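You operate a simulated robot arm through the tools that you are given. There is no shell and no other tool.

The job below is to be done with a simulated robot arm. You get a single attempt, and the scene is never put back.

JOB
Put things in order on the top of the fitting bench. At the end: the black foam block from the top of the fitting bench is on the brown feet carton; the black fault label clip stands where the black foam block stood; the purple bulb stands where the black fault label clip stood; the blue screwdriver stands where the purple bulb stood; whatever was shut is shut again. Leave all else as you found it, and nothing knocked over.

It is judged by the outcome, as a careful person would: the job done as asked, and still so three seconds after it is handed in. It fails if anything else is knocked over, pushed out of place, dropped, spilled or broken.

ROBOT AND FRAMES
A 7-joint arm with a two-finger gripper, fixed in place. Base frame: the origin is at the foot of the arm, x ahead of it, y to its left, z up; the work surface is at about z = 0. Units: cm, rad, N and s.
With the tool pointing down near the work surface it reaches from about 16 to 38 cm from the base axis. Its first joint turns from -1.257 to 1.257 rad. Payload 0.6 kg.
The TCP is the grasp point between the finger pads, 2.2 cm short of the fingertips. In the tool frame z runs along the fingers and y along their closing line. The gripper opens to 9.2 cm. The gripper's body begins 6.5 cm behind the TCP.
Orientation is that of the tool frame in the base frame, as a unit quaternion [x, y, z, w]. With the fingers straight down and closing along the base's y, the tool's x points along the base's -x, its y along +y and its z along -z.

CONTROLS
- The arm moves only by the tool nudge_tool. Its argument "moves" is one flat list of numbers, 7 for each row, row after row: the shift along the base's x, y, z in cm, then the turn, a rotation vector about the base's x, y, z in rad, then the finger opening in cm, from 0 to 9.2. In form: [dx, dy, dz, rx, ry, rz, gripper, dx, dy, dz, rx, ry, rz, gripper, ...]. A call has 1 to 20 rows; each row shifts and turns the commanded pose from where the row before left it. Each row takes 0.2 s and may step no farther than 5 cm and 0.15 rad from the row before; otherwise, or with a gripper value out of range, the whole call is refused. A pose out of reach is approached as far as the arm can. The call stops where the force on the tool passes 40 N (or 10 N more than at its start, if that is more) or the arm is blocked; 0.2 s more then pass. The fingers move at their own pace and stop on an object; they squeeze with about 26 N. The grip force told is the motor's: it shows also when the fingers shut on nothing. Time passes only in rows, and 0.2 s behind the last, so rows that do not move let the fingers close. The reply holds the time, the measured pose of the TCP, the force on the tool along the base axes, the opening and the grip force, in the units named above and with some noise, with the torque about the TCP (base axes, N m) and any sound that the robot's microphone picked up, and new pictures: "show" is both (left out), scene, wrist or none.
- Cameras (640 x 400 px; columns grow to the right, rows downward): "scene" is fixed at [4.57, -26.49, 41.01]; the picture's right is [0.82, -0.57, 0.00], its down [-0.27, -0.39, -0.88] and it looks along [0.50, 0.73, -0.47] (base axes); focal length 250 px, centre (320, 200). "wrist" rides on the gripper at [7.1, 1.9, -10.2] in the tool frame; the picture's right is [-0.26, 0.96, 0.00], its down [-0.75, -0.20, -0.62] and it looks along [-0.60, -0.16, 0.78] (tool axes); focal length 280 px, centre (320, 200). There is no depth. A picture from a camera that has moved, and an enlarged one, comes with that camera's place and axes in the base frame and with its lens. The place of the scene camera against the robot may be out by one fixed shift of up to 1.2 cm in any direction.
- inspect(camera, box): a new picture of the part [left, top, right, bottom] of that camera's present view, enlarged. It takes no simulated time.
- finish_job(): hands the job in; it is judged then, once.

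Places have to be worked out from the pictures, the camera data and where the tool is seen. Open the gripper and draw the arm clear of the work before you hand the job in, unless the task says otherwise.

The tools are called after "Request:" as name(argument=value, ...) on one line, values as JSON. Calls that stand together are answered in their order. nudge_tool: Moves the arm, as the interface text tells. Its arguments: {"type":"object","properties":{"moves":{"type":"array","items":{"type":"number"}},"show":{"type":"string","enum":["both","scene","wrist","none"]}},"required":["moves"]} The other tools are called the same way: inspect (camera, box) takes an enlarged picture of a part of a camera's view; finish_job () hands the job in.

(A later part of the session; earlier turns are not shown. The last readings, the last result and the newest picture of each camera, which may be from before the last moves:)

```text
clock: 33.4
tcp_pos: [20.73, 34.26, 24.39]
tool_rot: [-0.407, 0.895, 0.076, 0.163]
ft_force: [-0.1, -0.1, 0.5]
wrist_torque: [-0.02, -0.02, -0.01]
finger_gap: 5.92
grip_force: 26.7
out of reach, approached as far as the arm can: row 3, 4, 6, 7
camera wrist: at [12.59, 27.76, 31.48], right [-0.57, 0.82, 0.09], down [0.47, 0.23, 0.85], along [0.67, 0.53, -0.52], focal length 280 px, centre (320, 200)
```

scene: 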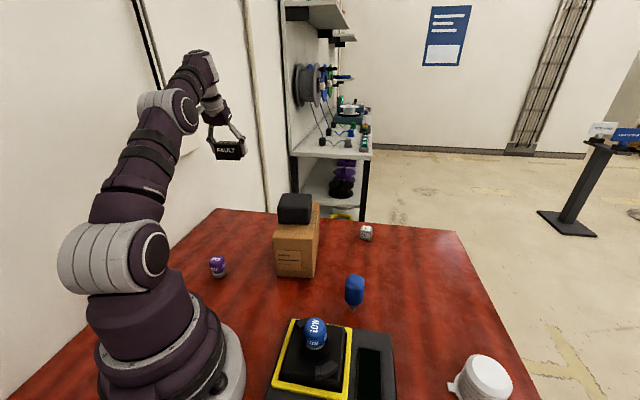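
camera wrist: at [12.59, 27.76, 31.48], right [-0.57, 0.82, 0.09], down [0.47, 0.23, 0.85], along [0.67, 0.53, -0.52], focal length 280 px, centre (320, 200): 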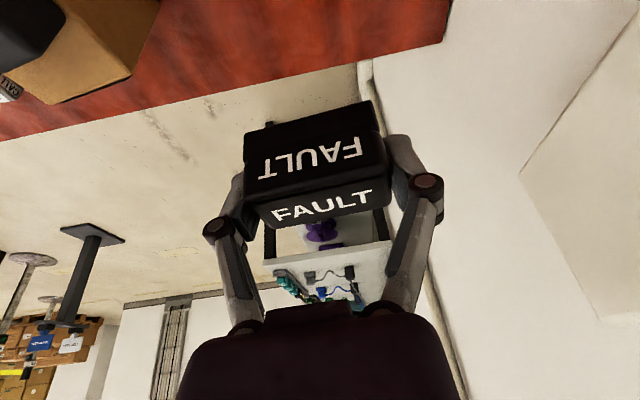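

The orientation is exactly the pick pose turned 90°, but the position drifted to (20.7, 34.3, 24.4). I'll shift over the old foam place and lower to z ≈ 6.5.

Request:
nudge_tool(moves=[-1.45, -0.85, -1.5, 0, 0, 0, 4, -1.45, -0.85, -2, 0, 0, 0, 4, -1.43, -0.81, -2.5, 0, 0, 0, 4, 0, 0, -3, 0, 0, 0, 4, 0, 0, -3, 0, 0, 0, 4, 0, 0, -3, 0, 0, 0, 4, 0, 0, -2.9, 0, 0, 0, 4, 0, 0, 0, 0, 0, 0, 4])

Request:
inspect(camera="scene", box=[190, 170, 318, 290])

```text
clock: 35.2
tcp_pos: [20.55, 35.14, 11.66]
tool_rot: [-0.407, 0.895, 0.075, 0.163]
ft_force: [-0.3, 0.3, -1.5]
wrist_torque: [0.01, 0.03, -0.06]
finger_gap: 5.91
grip_force: 26.2
out of reach, approached as far as the arm can: row 2, 3, 5, 6, 7
camera wrist: at [12.38, 28.57, 18.74], right [-0.57, 0.82, 0.09], down [0.47, 0.23, 0.85], along [0.67, 0.53, -0.52], focal length 280 px, centre (320, 200)
```

scene: 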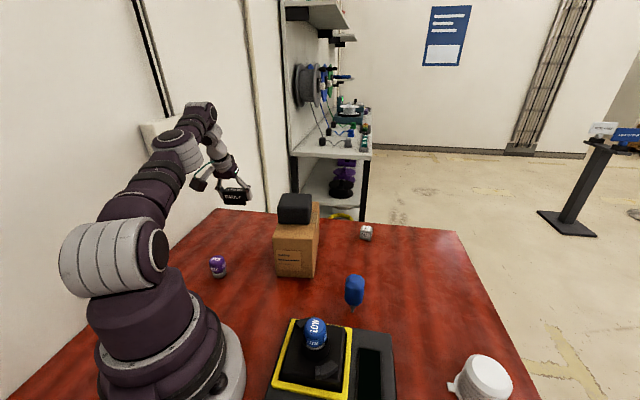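
wrist: 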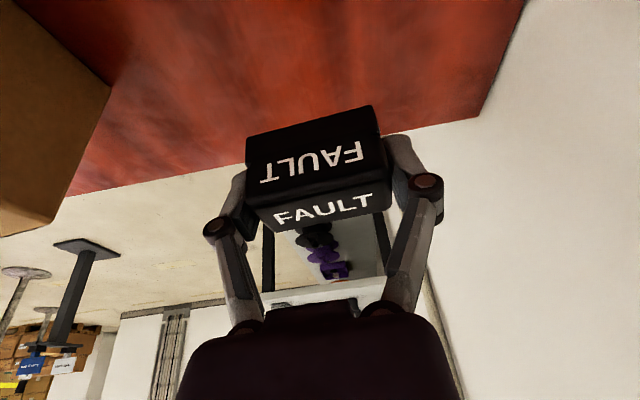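

```text
3.33 times, centred on (254, 230) of scene
camera zoom: at [4.57, -26.49, 41.01], right [0.82, -0.57, 0.0], down [-0.27, -0.39, -0.88], along [0.5, 0.73, -0.47], focal length 833 px, centre (540, 100)
```

zoom: 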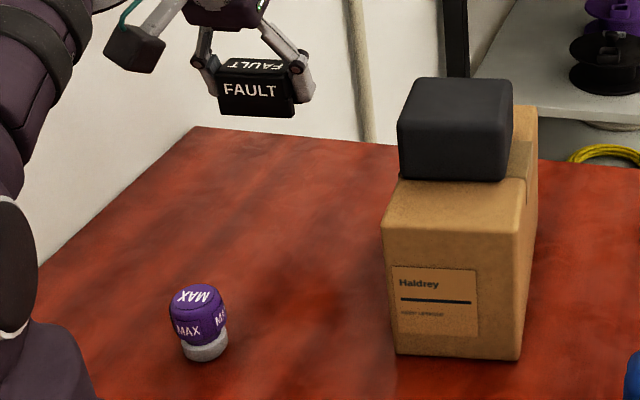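

Rows were flagged again: the arm ended almost straight, leaving the clip at (20.55, 35.1, 11.7), level and well held. I'll try small inward steps to see whether the elbow starts bending up.

Request:
nudge_tool(moves=[-0.5, -0.4, 0.3, 0, 0, 0, 4, -0.5, -0.4, 0.3, 0, 0, 0, 4, -0.5, -0.4, 0.3, 0, 0, 0, 4, -0.5, -0.4, 0.3, 0, 0, 0, 4, -0.5, -0.4, 0.3, 0, 0, 0, 4, 0, 0, 0, 0, 0, 0, 4], show="scene")

```text
clock: 36.6
tcp_pos: [20.27, 35.11, 12.09]
tool_rot: [-0.408, 0.895, 0.075, 0.163]
ft_force: [-0.3, -0.1, 0.1]
wrist_torque: [0.02, 0.05, 0.0]
finger_gap: 5.94
grip_force: 26.6
out of reach, approached as far as the arm can: row 1, 2, 3, 4, 5
```

scene: 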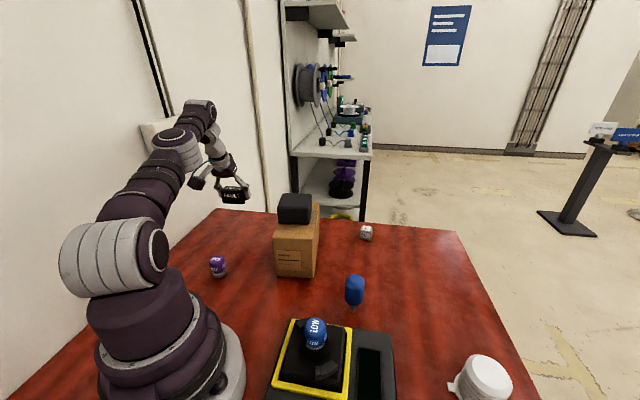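

It's still blocked inward. I'll test whether the tilt is the limiter by untilting the tool in the air, then moving inward.

Request:
nudge_tool(moves=[0, 0, 0, -0.068, 0.059, 0, 4, -0.5, -0.4, 0, 0, 0, 0, 4, 0, 0, 0, -0.068, 0.059, 0, 4, -0.5, -0.4, 0, 0, 0, 0, 4, 0, 0, 0, -0.068, 0.059, 0, 4, -0.5, -0.4, 0, 0, 0, 0, 4, 0, 0, 0, -0.068, 0.059, 0, 4, -0.5, -0.4, 0, 0, 0, 0, 4, 0, 0, 0, 0, 0, 0, 4], show="scene")

```text
clock: 38.6
tcp_pos: [18.29, 33.82, 12.04]
tool_rot: [-0.414, 0.909, 0.018, 0.039]
ft_force: [-0.8, -1.1, 0.1]
wrist_torque: [-0.01, 0.01, -0.01]
finger_gap: 5.95
grip_force: 26.4
out of reach, approached as far as the arm can: row 1, 2
```

scene: 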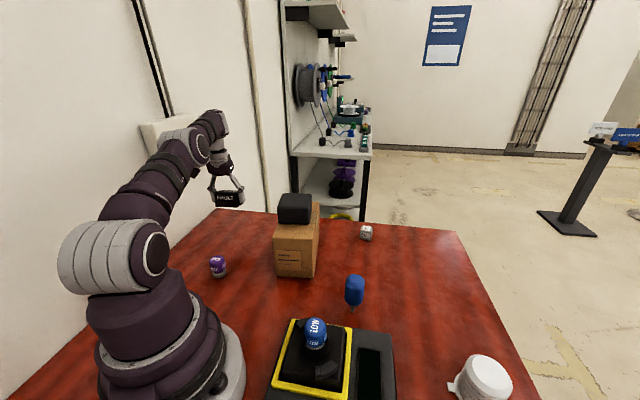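

Reducing the tilt freed it, so outward lean at shorter radius is what the wrist can't do. I'll bring the tool fully vertical and probe how far inward it goes at this safe height.

Request:
nudge_tool(moves=[0, 0, 1, -0.065, 0.057, 0, 4, -0.6, -1.8, 0, 0, 0, 0, 4, -0.6, -1.8, 0, 0, 0, 0, 4, -0.6, -1.8, 0, 0, 0, 0, 4, -0.6, -1.8, 0, 0, 0, 0, 4, -0.6, -1.8, 0, 0, 0, 0, 4, 0, 0, 0, 0, 0, 0, 4])

```text
clock: 40.2
tcp_pos: [14.79, 23.54, 12.9]
tool_rot: [-0.414, 0.91, 0.001, 0.001]
ft_force: [-0.6, -0.7, 0.5]
wrist_torque: [0.02, 0.01, -0.02]
finger_gap: 5.91
grip_force: 26.3
out of reach, approached as far as the arm can: row 1
camera wrist: at [8.67, 19.39, 23.18], right [-0.56, 0.83, 0.0], down [0.65, 0.43, 0.63], along [0.52, 0.35, -0.78], focal length 280 px, centre (320, 200)
```

scene: 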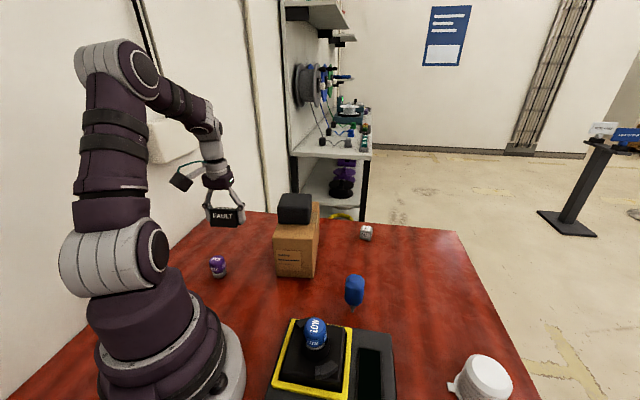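
wrist: 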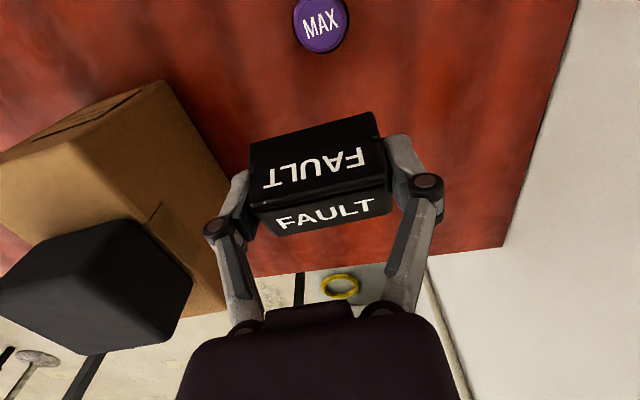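

Vertical is fine here with the elbow well bent, so the block was the over-straight elbow. I'll re-apply the 0.36 rad tilt from this good posture and see if it's accepted.

Request:
nudge_tool(moves=[0, 0, 0.3, 0.068, -0.059, 0, 4, 0, 0, 0.3, 0.068, -0.059, 0, 4, 0, 0, 0.3, 0.068, -0.059, 0, 4, 0, 0, 0.3, 0.068, -0.059, 0, 4, 0, 0, 0, 0, 0, 0, 4])

```text
clock: 41.4
tcp_pos: [14.74, 23.71, 13.93]
tool_rot: [-0.407, 0.895, 0.076, 0.166]
ft_force: [0.9, -0.5, 0.2]
wrist_torque: [0.01, 0.0, 0.0]
finger_gap: 5.93
grip_force: 26.3
camera wrist: at [6.54, 17.15, 21.01], right [-0.57, 0.82, 0.09], down [0.47, 0.23, 0.85], along [0.68, 0.53, -0.51], focal length 280 px, centre (320, 200)
```

scene: 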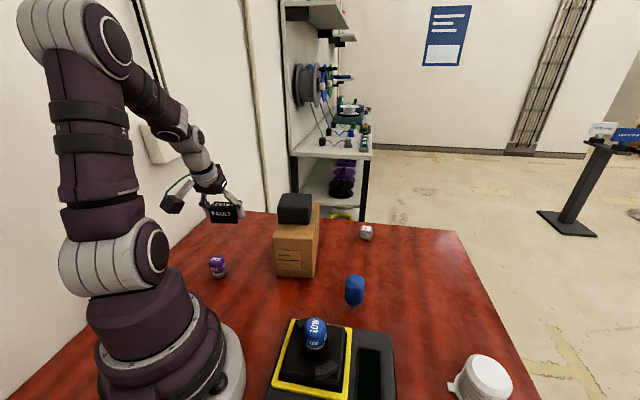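
wrist: 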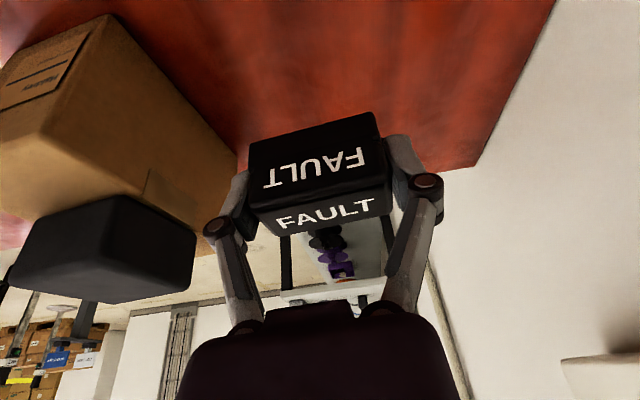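

The tilt is accepted here without any flags. I'll check how level the clip looks before moving out to its place.

Request:
inspect(camera="wrist", box=[224, 90, 416, 240])

Request:
inspect(camera="scene", box=[170, 160, 266, 280])

```text
2.67 times, centred on (320, 165) of wrist
camera zoom: at [6.54, 17.15, 21.01], right [-0.57, 0.82, 0.09], down [0.47, 0.23, 0.85], along [0.68, 0.53, -0.51], focal length 748 px, centre (320, 293)
```

zoom: 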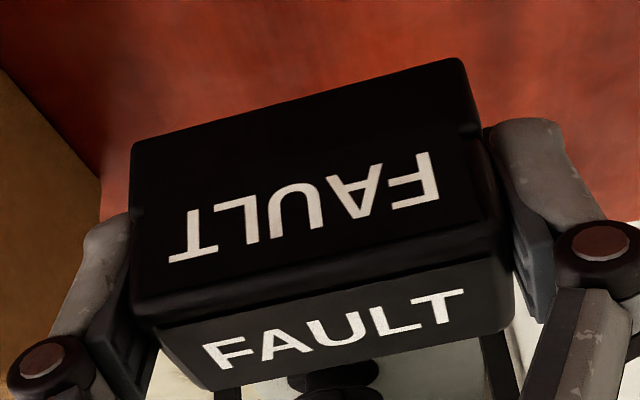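

```text
3.33 times, centred on (218, 220) of scene
camera zoom: at [4.57, -26.49, 41.01], right [0.82, -0.57, 0.0], down [-0.27, -0.39, -0.88], along [0.5, 0.73, -0.47], focal length 833 px, centre (660, 133)
```

zoom: 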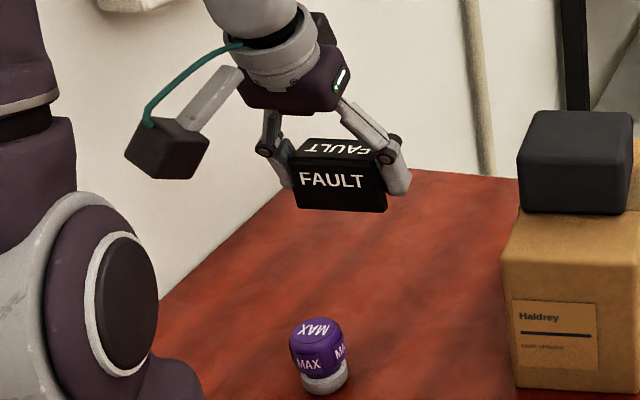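

The clip looks level. I'll move out to (16.4, 31.75) and lower to z ≈ 4.

Request:
nudge_tool(moves=[0.415, 2.01, -0.5, 0, 0, 0, 4, 0.415, 2.01, -0.5, 0, 0, 0, 4, 0.415, 2.01, -0.5, 0, 0, 0, 4, 0.415, 2.01, -0.5, 0, 0, 0, 4, 0, 0, -2, 0, 0, 0, 4, 0, 0, -2, 0, 0, 0, 4, 0, 0, -2, 0, 0, 0, 4, 0, 0, -1.6, 0, 0, 0, 4, 0, 0, 0, 0, 0, 0, 4])

Request:
inspect(camera="scene", box=[180, 180, 276, 280])

```text
clock: 43.4
tcp_pos: [16.34, 31.65, 4.56]
tool_rot: [-0.407, 0.895, 0.075, 0.163]
ft_force: [-0.3, -0.3, -0.3]
wrist_torque: [-0.02, 0.04, -0.01]
finger_gap: 5.92
grip_force: 25.3
camera wrist: at [8.2, 25.18, 11.52], right [-0.57, 0.82, 0.09], down [0.47, 0.23, 0.85], along [0.68, 0.53, -0.52], focal length 280 px, centre (320, 200)
```

scene: 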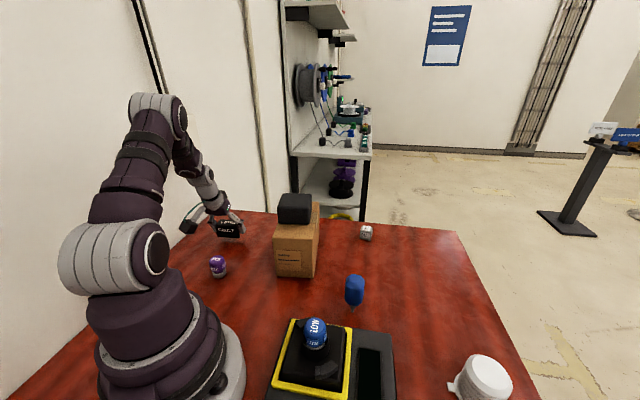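
wrist: 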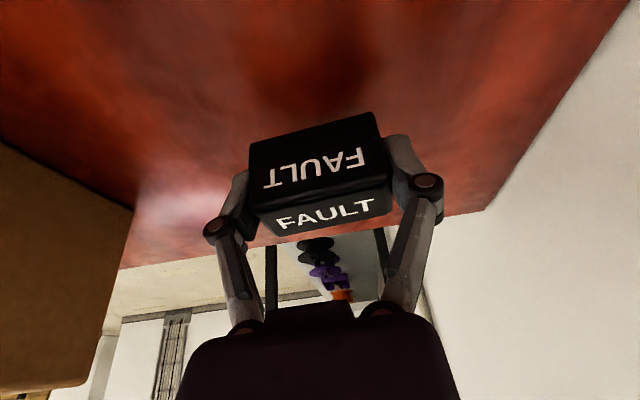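

```text
4.00 times, centred on (228, 230) of scene
camera zoom: at [4.57, -26.49, 41.01], right [0.82, -0.57, 0.0], down [-0.27, -0.39, -0.88], along [0.5, 0.73, -0.47], focal length 999 px, centre (688, 80)
```

zoom: 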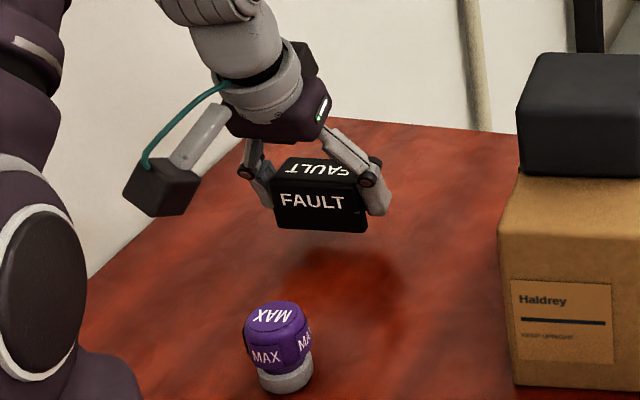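

The clip is over the right spot. I'll lower it carefully and watch for contact.

Request:
nudge_tool(moves=[0, 0, -0.8, 0, 0, 0, 4, 0, 0, -0.6, 0, 0, 0, 4, 0, 0, -0.3, 0, 0, 0, 4, 0, 0, 0, 0, 0, 0, 4], show="none")

Request:
nudge_tool(moves=[0, 0, -0.15, 0, 0, 0, 4, 0, 0, 0, 0, 0, 0, 4], show="none")

```text
clock: 44.4
tcp_pos: [16.55, 31.7, 2.78]
tool_rot: [-0.407, 0.895, 0.075, 0.164]
ft_force: [0.1, 0.8, -0.6]
wrist_torque: [-0.01, 0.0, -0.02]
finger_gap: 5.93
grip_force: 26.4
```

```text
clock: 45.0
tcp_pos: [16.43, 31.77, 2.64]
tool_rot: [-0.407, 0.895, 0.075, 0.164]
ft_force: [0.3, -1.4, 4.7]
wrist_torque: [0.01, 0.13, -0.02]
finger_gap: 5.9
grip_force: 26.3
```

First contact shows (4.7 N, z = 2.64), matching the pick height. One more tiny step will seat it, then I'll look.

Request:
nudge_tool(moves=[0, 0, -0.1, 0, 0, 0, 4, 0, 0, 0, 0, 0, 0, 4])

Request:
inspect(camera="scene", box=[190, 190, 270, 260])

```text
clock: 45.6
tcp_pos: [16.44, 31.64, 2.44]
tool_rot: [-0.406, 0.896, 0.075, 0.165]
ft_force: [3.3, -2.5, 16.7]
wrist_torque: [-0.17, 0.01, -0.01]
finger_gap: 5.89
grip_force: 26.0
camera wrist: at [8.23, 25.27, 9.51], right [-0.57, 0.82, 0.09], down [0.47, 0.23, 0.85], along [0.68, 0.53, -0.51], focal length 280 px, centre (320, 200)
```

scene: 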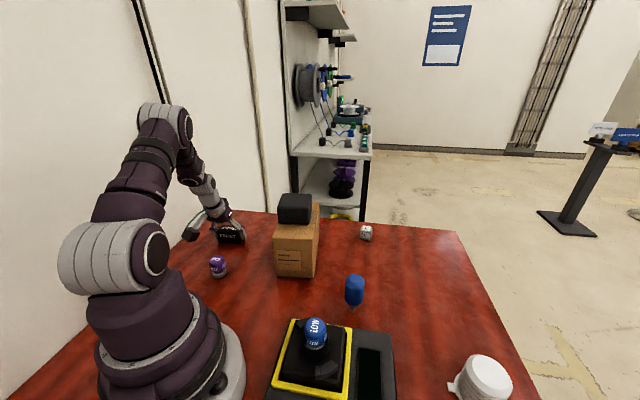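
wrist: 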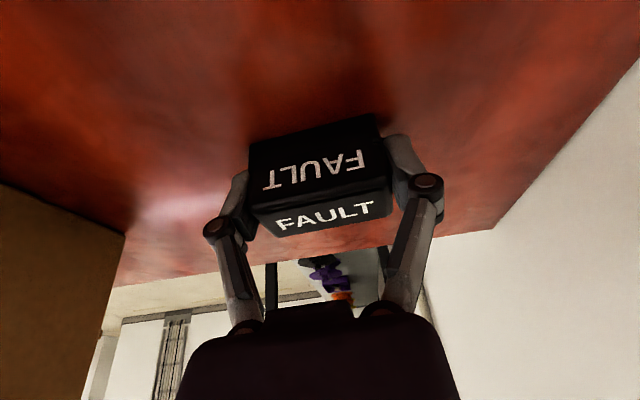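

```text
5.71 times, centred on (230, 225) of scene
camera zoom: at [4.57, -26.49, 41.01], right [0.82, -0.57, 0.0], down [-0.27, -0.39, -0.88], along [0.5, 0.73, -0.47], focal length 1428 px, centre (834, 57)
```

zoom: 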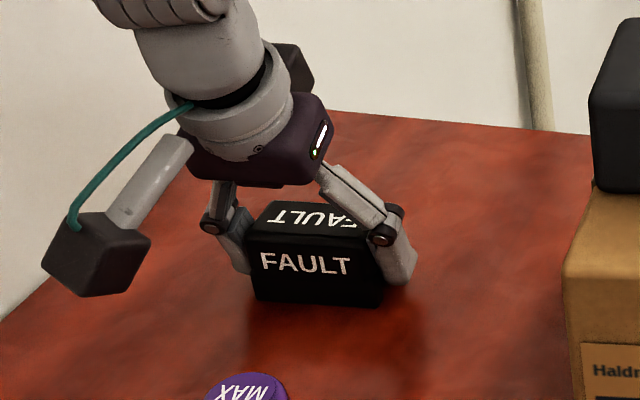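

The clip sits flat on the bench. I'll ease off, open, and withdraw along the tool axis.

Request:
nudge_tool(moves=[0, 0, 0.08, 0, 0, 0, 4, 0, 0, 0, 0, 0, 0, 9.2, 0, 0, 0, 0, 0, 0, 9.2, 0, 0, 0, 0, 0, 0, 9.2, -0.12, -0.13, 0.47, 0, 0, 0, 9.2, -0.35, -0.4, 1.4, 0, 0, 0, 9.2, -0.46, -0.53, 1.87, 0, 0, 0, 9.2, -0.58, -0.66, 2.34, 0, 0, 0, 9.2, -0.58, -0.66, 2.34, 0, 0, 0, 9.2, -0.58, -0.66, 2.34, 0, 0, 0, 9.2, 0, 0, 0, 0, 0, 0, 9.2])

Request:
inspect(camera="scene", box=[190, 190, 286, 280])

```text
clock: 48.0
tcp_pos: [13.65, 28.87, 13.17]
tool_rot: [-0.407, 0.895, 0.076, 0.163]
ft_force: [0.1, 0.1, 0.0]
wrist_torque: [0.0, 0.0, -0.01]
finger_gap: 9.2
grip_force: 0.0
camera wrist: at [5.43, 22.31, 20.24], right [-0.57, 0.82, 0.09], down [0.47, 0.23, 0.85], along [0.68, 0.53, -0.52], focal length 280 px, centre (320, 200)
```

scene: 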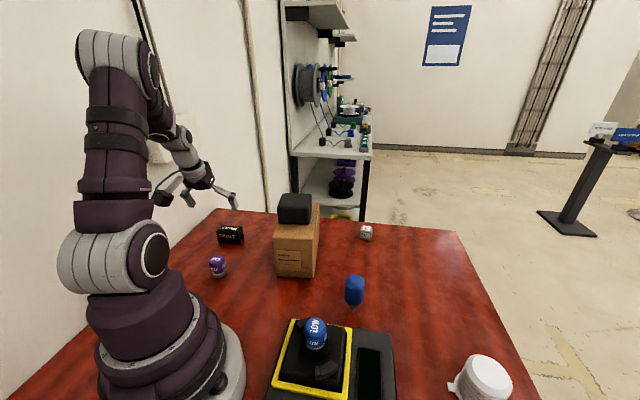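
wrist: 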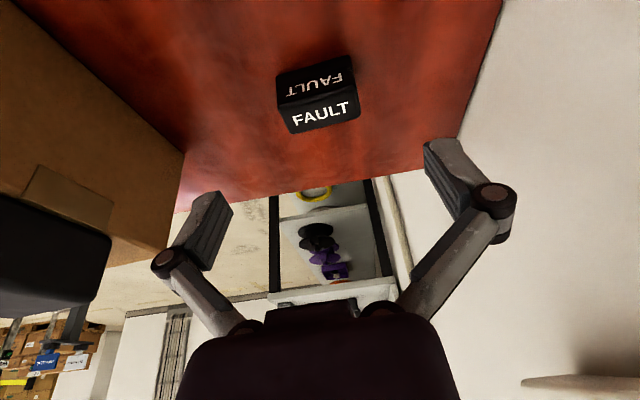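

```text
4.44 times, centred on (238, 235) of scene
camera zoom: at [4.57, -26.49, 41.01], right [0.82, -0.57, 0.0], down [-0.27, -0.39, -0.88], along [0.5, 0.73, -0.47], focal length 1110 px, centre (684, 44)
```

zoom: 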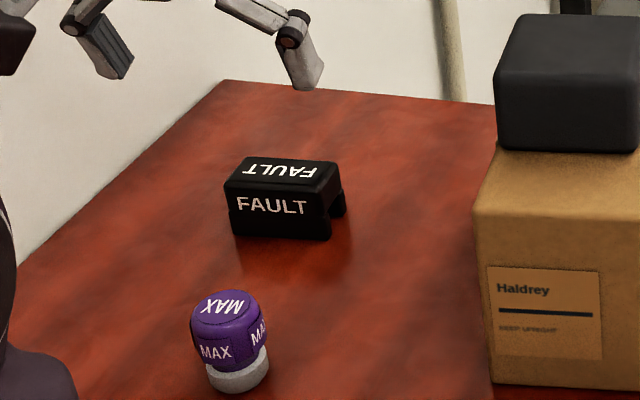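

The clip stands at about (16.7, 32.2), right on the old foam spot. Next is the bulb, which several views put at (10.45, 20.7), about 5 cm tall and 3.2 cm wide. I'll use a smaller 0.25 rad tilt leaning radially outward, so that I can set it down upright at r = 40 later. I'll position above it now.

Request:
nudge_tool(moves=[0, -1, 0.5, -0.083, 0.0725, 0, 9.2, -0.6, -1.6, 0, 0, 0, 0.125, 9.2, -0.8, -1.8, 0, 0, 0, 0.125, 9.2, -0.8, -1.8, 0, 0, 0, 0, 9.2, -1.0, -1.97, -1, 0, 0, 0, 9.2, 0, 0, 0, 0, 0, 0, 9.2])

Request:
inspect(camera="scene", box=[150, 150, 278, 290])

```text
clock: 49.4
tcp_pos: [10.42, 20.5, 12.68]
tool_rot: [-0.52, 0.844, 0.067, 0.108]
ft_force: [0.0, -0.9, 0.3]
wrist_torque: [0.0, 0.01, 0.02]
finger_gap: 9.23
grip_force: 0.0
camera wrist: at [4.47, 13.01, 20.89], right [-0.75, 0.66, 0.07], down [0.44, 0.42, 0.79], along [0.5, 0.62, -0.6], focal length 280 px, centre (320, 200)
```

scene: 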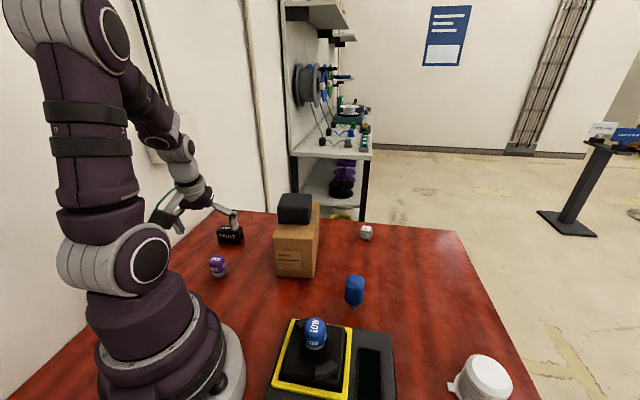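
wrist: 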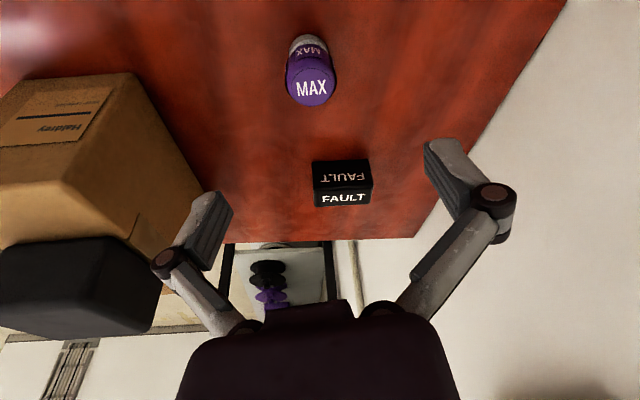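

```text
2.86 times, centred on (214, 220) of scene
camera zoom: at [4.57, -26.49, 41.01], right [0.82, -0.57, 0.0], down [-0.27, -0.39, -0.88], along [0.5, 0.73, -0.47], focal length 714 px, centre (623, 143)
```

zoom: 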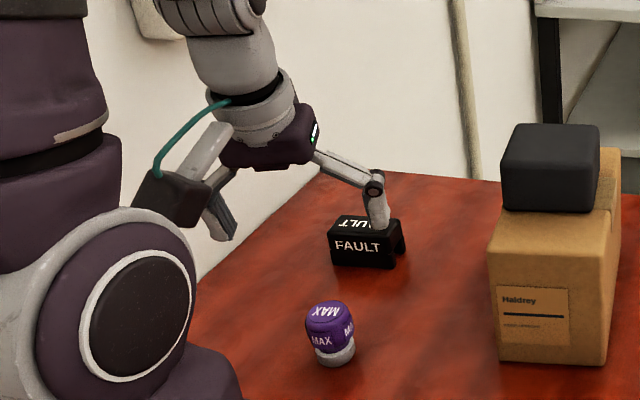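

Everything is in range and the bulb is centred under the tool. I'll lower to z ≈ 6.5 and check.

Request:
nudge_tool(moves=[0.05, 0.15, -2, 0, 0, 0, 9.2, 0, 0, -2.2, 0, 0, 0, 9.2, 0, 0, -2, 0, 0, 0, 9.2, 0, 0, 0, 0, 0, 0, 9.2])

Request:
inspect(camera="wrist", box=[192, 30, 448, 230])

Request:
inspect(camera="scene", box=[150, 170, 278, 300])

```text
clock: 50.4
tcp_pos: [10.64, 20.82, 6.66]
tool_rot: [-0.52, 0.845, 0.067, 0.107]
ft_force: [-0.6, -0.6, -0.4]
wrist_torque: [0.02, -0.02, 0.03]
finger_gap: 9.21
grip_force: 0.1
camera wrist: at [4.68, 13.07, 14.81], right [-0.75, 0.66, 0.07], down [0.44, 0.42, 0.79], along [0.5, 0.62, -0.6], focal length 280 px, centre (320, 200)
```

scene: 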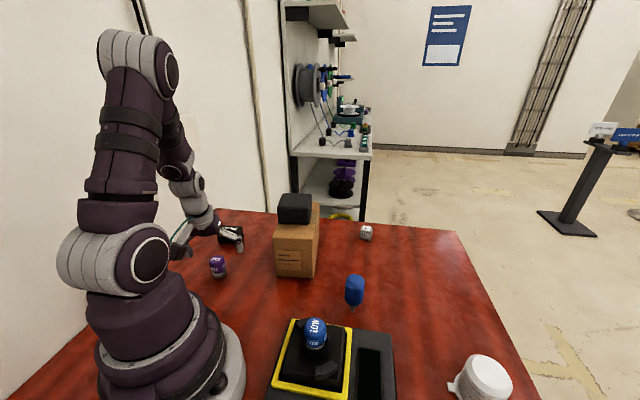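
wrist: 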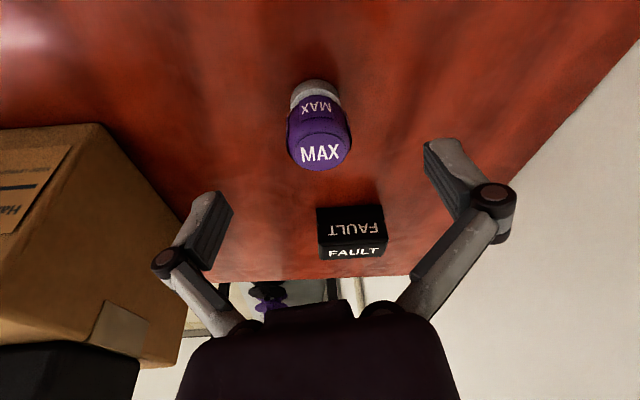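

```text
2.00 times, centred on (320, 130) of wrist
camera zoom: at [4.68, 13.07, 14.81], right [-0.75, 0.66, 0.07], down [0.44, 0.42, 0.79], along [0.5, 0.62, -0.6], focal length 561 px, centre (320, 340)
```

zoom: 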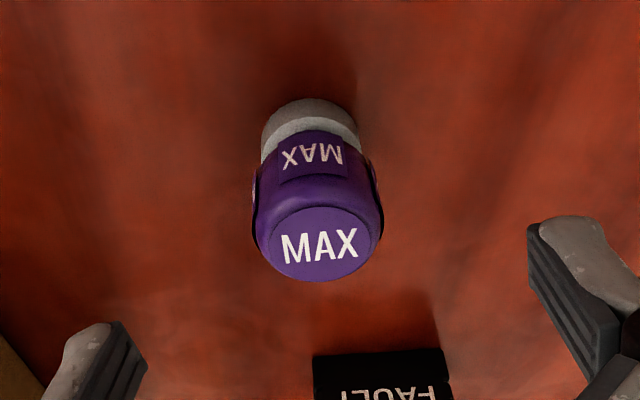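

```text
3.08 times, centred on (214, 235) of scene
camera zoom: at [4.57, -26.49, 41.01], right [0.82, -0.57, 0.0], down [-0.27, -0.39, -0.88], along [0.5, 0.73, -0.47], focal length 769 px, centre (646, 92)
```

zoom: 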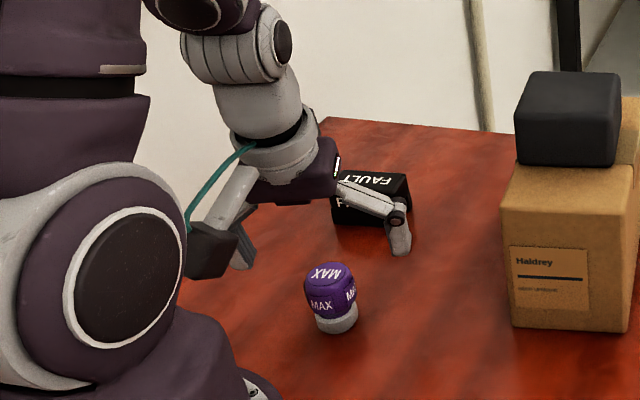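

The bulb is centred at about (10.5, 20.85) and 4.5 cm tall, well aligned. I'll lower to z ≈ 2.9 and close.

Request:
nudge_tool(moves=[-0.1, 0, -1.4, 0, 0, 0, 9.2, 0, 0, -1.3, 0, 0, 0, 9.2, 0, 0, -1.0, 0, 0, 0, 9.2, 0, 0, 0, 0, 0, 0, 9.2, 0, 0, 0, 0, 0, 0, 2, 0, 0, 0, 0, 0, 0, 2, 0, 0, 0, 0, 0, 0, 2, 0, 0, 0, 0, 0, 0, 2])

Request:
inspect(camera="scene", box=[150, 190, 278, 300])

```text
clock: 52.2
tcp_pos: [10.49, 20.56, 2.99]
tool_rot: [-0.52, 0.845, 0.067, 0.107]
ft_force: [-0.5, -1.0, 4.3]
wrist_torque: [-0.03, 0.0, 0.01]
finger_gap: 2.86
grip_force: 26.1
camera wrist: at [4.49, 13.09, 11.09], right [-0.75, 0.66, 0.07], down [0.44, 0.42, 0.79], along [0.5, 0.62, -0.61], focal length 280 px, centre (320, 200)
```

scene: 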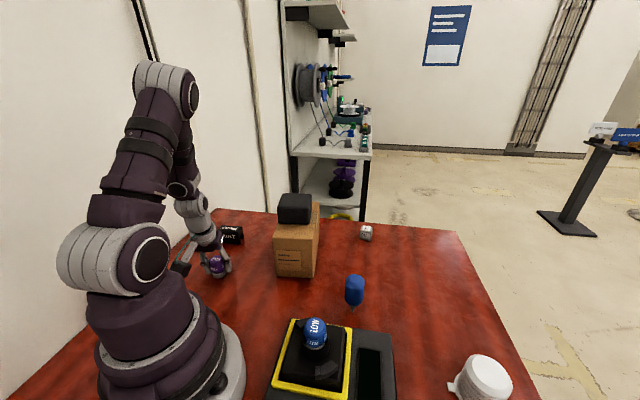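
wrist: 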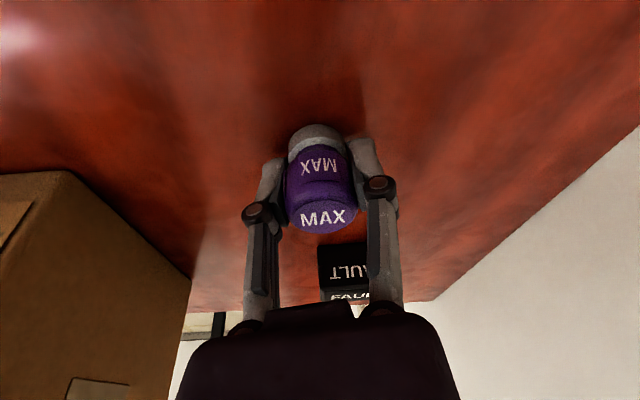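

```text
3.64 times, centred on (214, 245) of scene
camera zoom: at [4.57, -26.49, 41.01], right [0.82, -0.57, 0.0], down [-0.27, -0.39, -0.88], along [0.5, 0.73, -0.47], focal length 908 px, centre (706, 36)
```

zoom: 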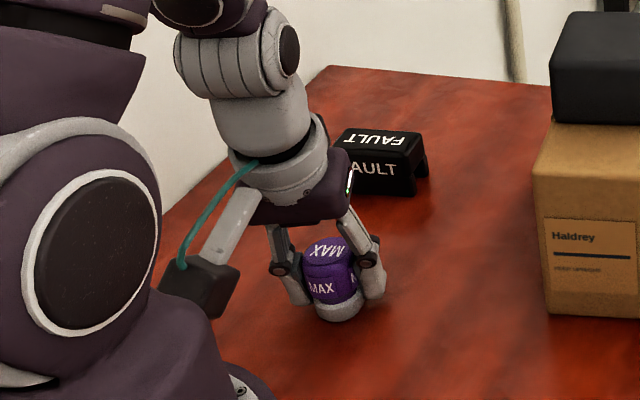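

The bulb is gripped at 2.86 cm and upright. I'll lift straight up to carry height and check.

Request:
nudge_tool(moves=[0, 0, 0.8, 0, 0, 0, 2, 0, 0, 1.7, 0, 0, 0, 2, 0, 0, 2.5, 0, 0, 0, 2, 0, 0, 2.5, 0, 0, 0, 2, 0, 0, 2.5, 0, 0, 0, 2, 0, 0, 2.5, 0, 0, 0, 2, 0, 0, 2.5, 0, 0, 0, 2, 0, 0, 1.5, 0, 0, 0, 2, 0, 0, 0, 0, 0, 0, 2])

```text
clock: 54.2
tcp_pos: [10.38, 20.57, 19.53]
tool_rot: [-0.52, 0.845, 0.067, 0.106]
ft_force: [0.4, -0.1, -0.3]
wrist_torque: [0.03, -0.01, 0.0]
finger_gap: 2.86
grip_force: 26.0
camera wrist: at [4.55, 13.01, 27.61], right [-0.75, 0.66, 0.07], down [0.44, 0.42, 0.79], along [0.5, 0.62, -0.61], focal length 280 px, centre (320, 200)
```

scene: 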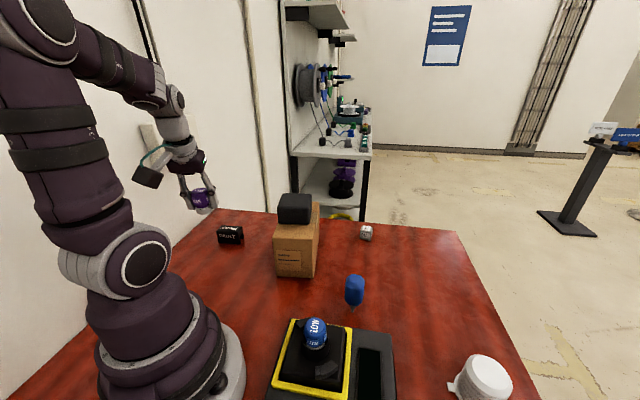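
wrist: 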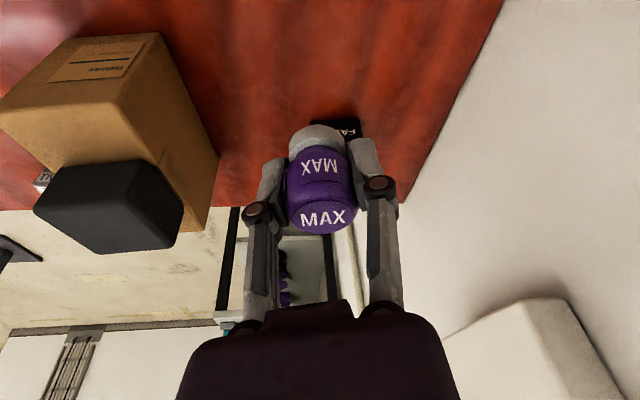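

The bulb hasn't moved in the grip. I'll swing clockwise to about (23, 0) at this height, turning the tool so the lean ends at -15°.

Request:
nudge_tool(moves=[1.5, -1.5, 0, 0, 0, -0.1367, 2, 1.5, -1.7, 0, 0, 0, -0.1367, 2, 1.5, -1.9, 0, 0, 0, -0.1367, 2, 1.5, -2.1, 0, 0, 0, -0.1367, 2, 1.4, -2.2, 0, 0, 0, -0.1367, 2, 1.3, -2.2, 0, 0, 0, -0.1367, 2, 1.2, -2.3, 0, 0, 0, -0.1367, 2, 1.0, -2.3, 0, 0, 0, -0.1367, 2, 0.9, -2.3, 0, 0, 0, -0.1367, 2, 0.8, -2.3, 0, 0, 0, -0.1367, 2, 0, 0, 0, 0, 0, 0, 2])

```text
clock: 56.6
tcp_pos: [22.88, -0.29, 19.39]
tool_rot: [0.131, 0.983, -0.017, 0.126]
ft_force: [0.3, 0.4, -0.6]
wrist_torque: [0.0, -0.01, 0.02]
finger_gap: 2.86
grip_force: 25.6
camera wrist: at [14.37, 3.99, 27.53], right [0.5, 0.87, 0.07], down [0.5, -0.35, 0.79], along [0.71, -0.36, -0.61], focal length 280 px, centre (320, 200)
```

scene: 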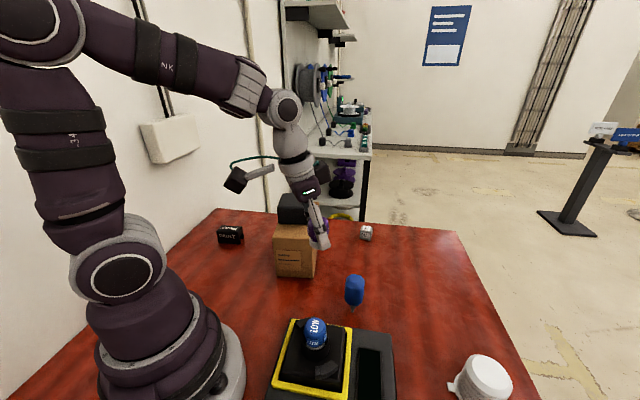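
wrist: 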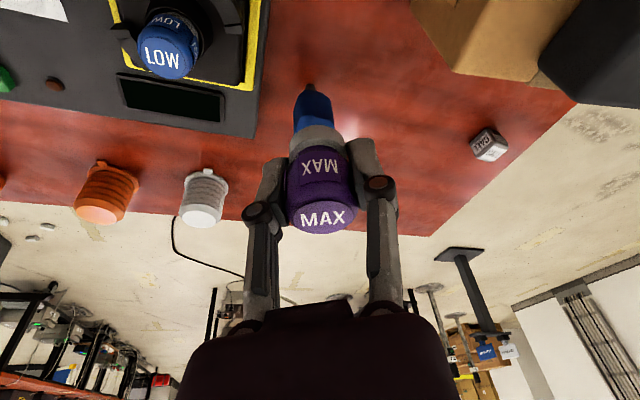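

No flags and the orientation is right. I'll extend outward over the screwdriver (bulb bottom at z ≥ 14 there) and come down to about z = 9 above the clip's old spot.

Request:
nudge_tool(moves=[2.2, 0, 0, 0, 0, 0, 2, 2.2, -0.1, -0.5, 0, 0, 0, 2, 2.2, 0, -1, 0, 0, 0, 2, 2.2, -0.1, -1, 0, 0, 0, 2, 2.2, 0, -1.7, 0, 0, 0, 2, 2.2, -0.1, -2, 0, 0, 0, 2, 2.0, 0, -2.2, 0, 0, 0, 2, 2.07, -0.05, -2, 0, 0, 0, 2, 0, 0, 0, 0, 0, 0, 2])

```text
clock: 58.6
tcp_pos: [40.44, -0.27, 8.64]
tool_rot: [0.131, 0.983, -0.016, 0.125]
ft_force: [1.0, -0.2, 0.0]
wrist_torque: [-0.02, -0.01, -0.01]
finger_gap: 2.86
grip_force: 25.9
camera wrist: at [31.93, 4.0, 16.9], right [0.5, 0.87, 0.07], down [0.5, -0.35, 0.79], along [0.71, -0.36, -0.61], focal length 280 px, centre (320, 200)
```

scene: 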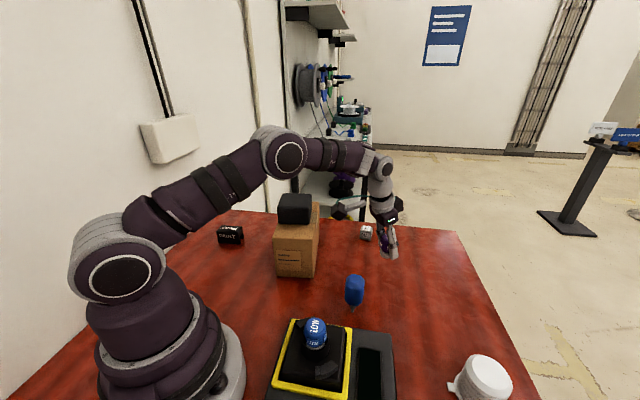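
wrist: 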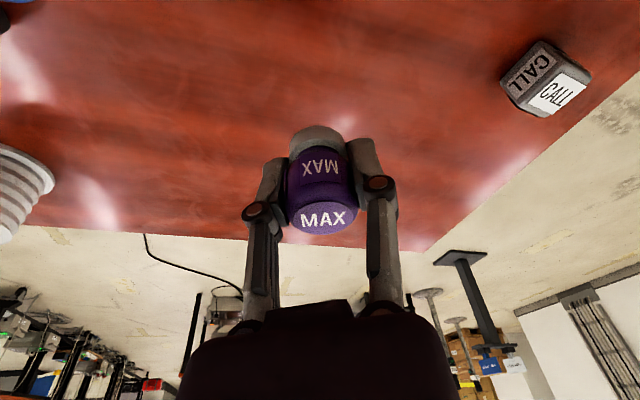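

The elbow is comfortably up and the bulb is upright. I'll correct slightly to (40.2, -0.65), lower to just above contact, then take small steps.

Request:
nudge_tool(moves=[-0.2, -0.35, -1.5, 0, 0, 0, 2, 0, 0, -1.5, 0, 0, 0, 2, 0, 0, -1.2, 0, 0, 0, 2, 0, 0, -0.8, 0, 0, 0, 2, 0, 0, 0, 0, 0, 0, 2])

Request:
inspect(camera="scene", box=[330, 200, 426, 300])

```text
clock: 59.8
tcp_pos: [40.08, -0.74, 4.0]
tool_rot: [0.13, 0.983, -0.014, 0.126]
ft_force: [1.0, -0.6, -0.5]
wrist_torque: [-0.01, 0.03, 0.0]
finger_gap: 2.84
grip_force: 26.1
camera wrist: at [31.48, 3.54, 12.17], right [0.5, 0.87, 0.07], down [0.5, -0.35, 0.79], along [0.71, -0.36, -0.61], focal length 280 px, centre (320, 200)
```

scene: 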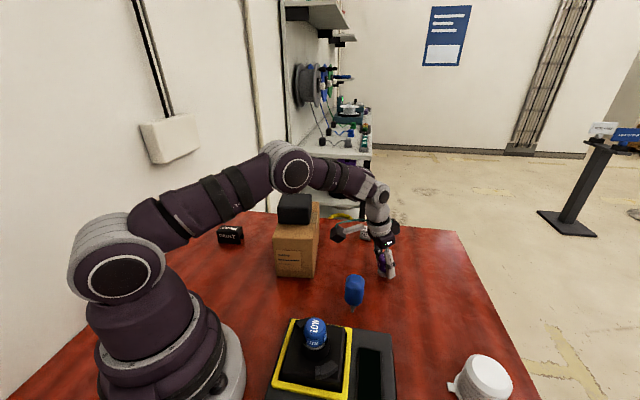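
wrist: 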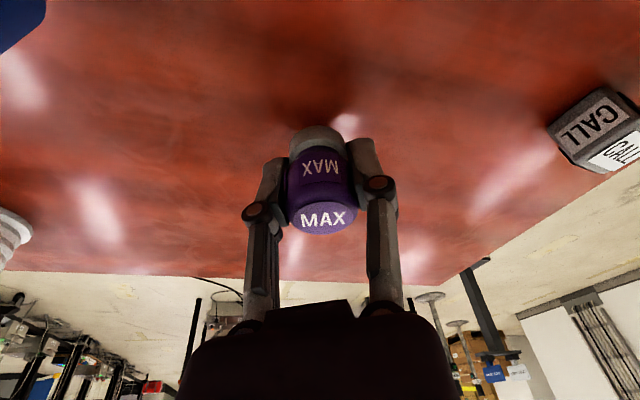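

```text
4.00 times, centred on (378, 250) of scene
camera zoom: at [4.57, -26.49, 41.01], right [0.82, -0.57, 0.0], down [-0.27, -0.39, -0.88], along [0.5, 0.73, -0.47], focal length 999 px, centre (88, 0)
```

zoom: 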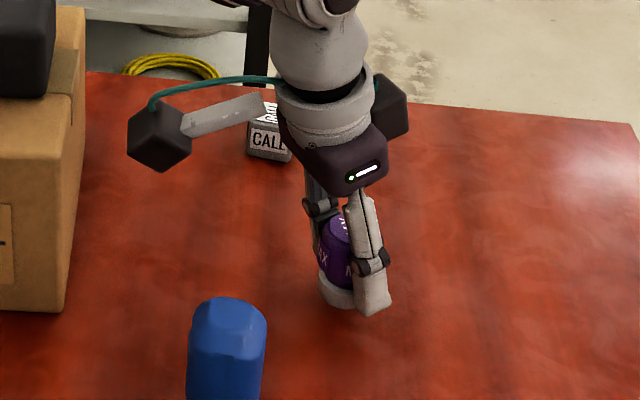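

The bulb is over the old clip spot. I'll step down to contact.

Request:
nudge_tool(moves=[0, 0, -0.4, 0, 0, 0, 2, 0, 0, -0.35, 0, 0, 0, 2, 0, 0, 0, 0, 0, 0, 2], show="none")

Request:
nudge_tool(moves=[0, 0, -0.15, 0, 0, 0, 2, 0, 0, 0, 0, 0, 0, 2], show="none")

```text
clock: 60.6
tcp_pos: [39.99, -0.88, 3.27]
tool_rot: [0.13, 0.984, -0.016, 0.125]
ft_force: [0.0, -0.2, -0.7]
wrist_torque: [0.01, 0.02, -0.01]
finger_gap: 2.88
grip_force: 26.0
```

```text
clock: 61.2
tcp_pos: [40.05, -0.91, 3.24]
tool_rot: [0.13, 0.983, -0.016, 0.125]
ft_force: [0.0, -0.6, -1.1]
wrist_torque: [-0.02, -0.01, 0.02]
finger_gap: 2.88
grip_force: 25.8
```

There's no contact yet at z ≈ 3.2. I'll nudge a little toward the target and step down further.

Request:
nudge_tool(moves=[0.1, 0.2, 0, 0, 0, 0, 2, 0, 0, -0.12, 0, 0, 0, 2, 0, 0, 0, 0, 0, 0, 2], show="none")

Request:
nudge_tool(moves=[0, 0, -0.1, 0, 0, 0, 2, 0, 0, 0, 0, 0, 0, 2], show="none")

```text
clock: 62.0
tcp_pos: [40.13, -0.65, 2.92]
tool_rot: [0.13, 0.983, -0.016, 0.125]
ft_force: [-1.8, 0.2, 5.1]
wrist_torque: [0.0, 0.09, 0.02]
finger_gap: 2.87
grip_force: 26.0
```

```text
clock: 62.6
tcp_pos: [40.15, -0.51, 2.94]
tool_rot: [0.13, 0.983, -0.016, 0.126]
ft_force: [-1.7, -1.3, 18.5]
wrist_torque: [-0.05, 0.09, 0.03]
finger_gap: 2.86
grip_force: 26.5
```

The bulb is seated (18.5 N). I'll ease off, open, and withdraw along the tool axis.

Request:
nudge_tool(moves=[0, 0, 0.1, 0, 0, 0, 2, 0, 0, 0, 0, 0, 0, 2, 0, 0, 0, 0, 0, 0, 4, 0, 0, 0, 0, 0, 0, 7, 0, 0, 0, 0, 0, 0, 9.2, 0, 0, 0, 0, 0, 0, 9.2, -0.12, 0.03, 0.5, 0, 0, 0, 9.2, -0.36, 0.1, 1.45, 0, 0, 0, 9.2, -0.48, 0.13, 1.94, 0, 0, 0, 9.2, -0.48, 0.13, 1.94, 0, 0, 0, 9.2, -0.6, 0.13, 1.94, 0, 0, 0, 9.2, 0, 0, 0, 0, 0, 0, 9.2])

Request:
inspect(camera="scene", box=[330, 210, 426, 310])

```text
clock: 65.2
tcp_pos: [38.16, -0.14, 10.81]
tool_rot: [0.129, 0.983, -0.016, 0.125]
ft_force: [-0.1, 0.5, 0.7]
wrist_torque: [-0.01, 0.02, 0.0]
finger_gap: 9.19
grip_force: 0.1
camera wrist: at [29.59, 4.05, 18.88], right [0.5, 0.87, 0.07], down [0.5, -0.35, 0.79], along [0.71, -0.36, -0.61], focal length 280 px, centre (320, 200)
```

scene: 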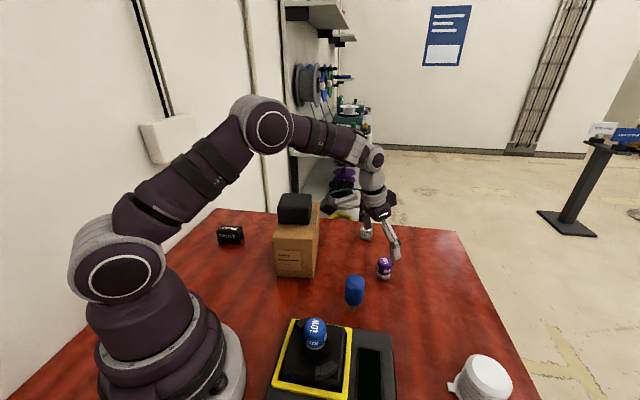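
wrist: 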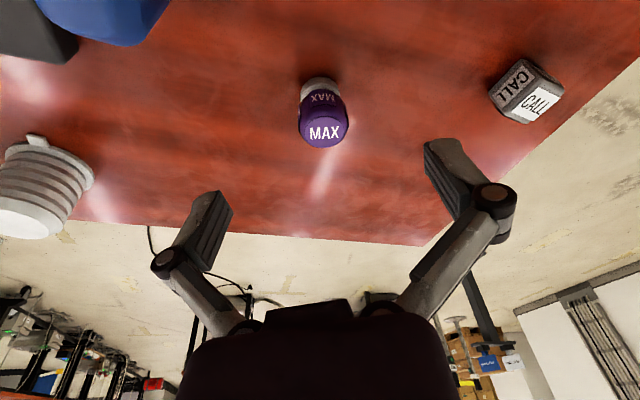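

```text
4.00 times, centred on (378, 260) of scene
camera zoom: at [4.57, -26.49, 41.01], right [0.82, -0.57, 0.0], down [-0.27, -0.39, -0.88], along [0.5, 0.73, -0.47], focal length 999 px, centre (88, -40)
```

zoom: 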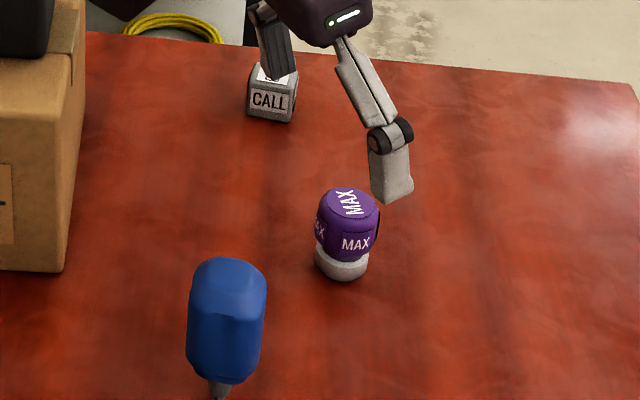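

The bulb stands upright where the clip was. Next is the screwdriver at about (28.9, -3.1). I'll retreat inward and up, then bring the tool vertical above it.

Request:
nudge_tool(moves=[-0.6, 0, 2, 0, 0, 0, 9.2, -1.5, -0.3, 1.5, 0, 0, 0, 9.2, -1.5, -0.4, 1.5, 0, 0, 0, 9.2, -1.8, -0.5, 1, 0, 0, 0, 9.2, -1.8, -0.5, 1, 0.033, 0.123, 0, 9.2, -1.8, -0.6, 0, 0.033, 0.123, 0, 9.2, 0, -0.5, 0, 0, 0, 0, 9.2, 0, 0, 0, 0, 0, 0, 9.2])

Request:
inspect(camera="wrist", box=[224, 0, 416, 120])

```text
clock: 67.0
tcp_pos: [29.14, -2.69, 17.87]
tool_rot: [0.132, 0.991, 0.001, -0.001]
ft_force: [0.0, 0.0, -0.3]
wrist_torque: [0.0, 0.01, -0.02]
finger_gap: 9.21
grip_force: 0.1
camera wrist: at [22.92, 0.86, 28.11], right [0.5, 0.86, 0.0], down [0.68, -0.39, 0.62], along [0.54, -0.31, -0.78], focal length 280 px, centre (320, 200)
```

scene: 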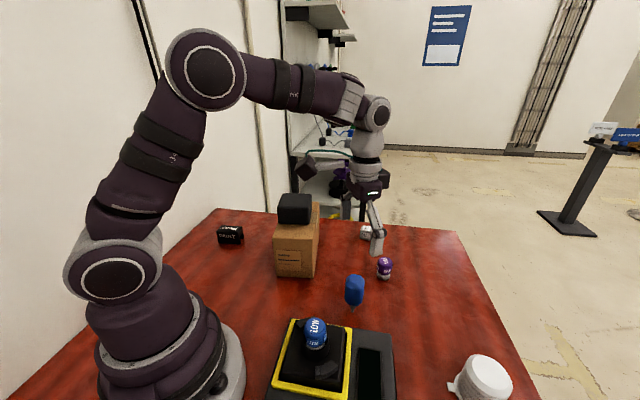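
wrist: 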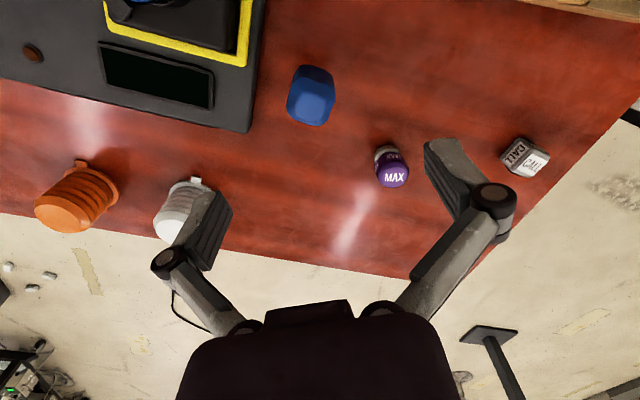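

```text
3.33 times, centred on (320, 60) of wrist
camera zoom: at [22.92, 0.86, 28.11], right [0.5, 0.86, 0.0], down [0.68, -0.39, 0.62], along [0.54, -0.31, -0.78], focal length 935 px, centre (320, 667)
```

zoom: 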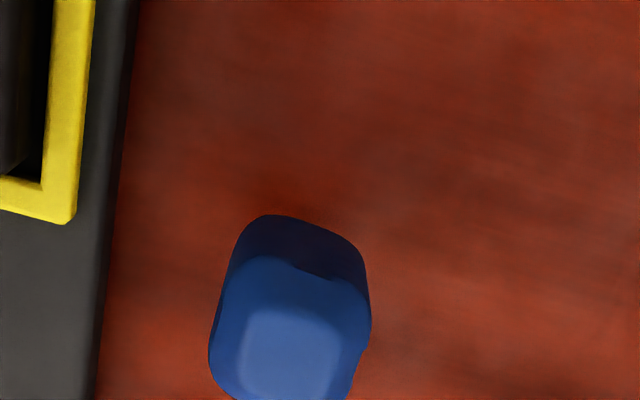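

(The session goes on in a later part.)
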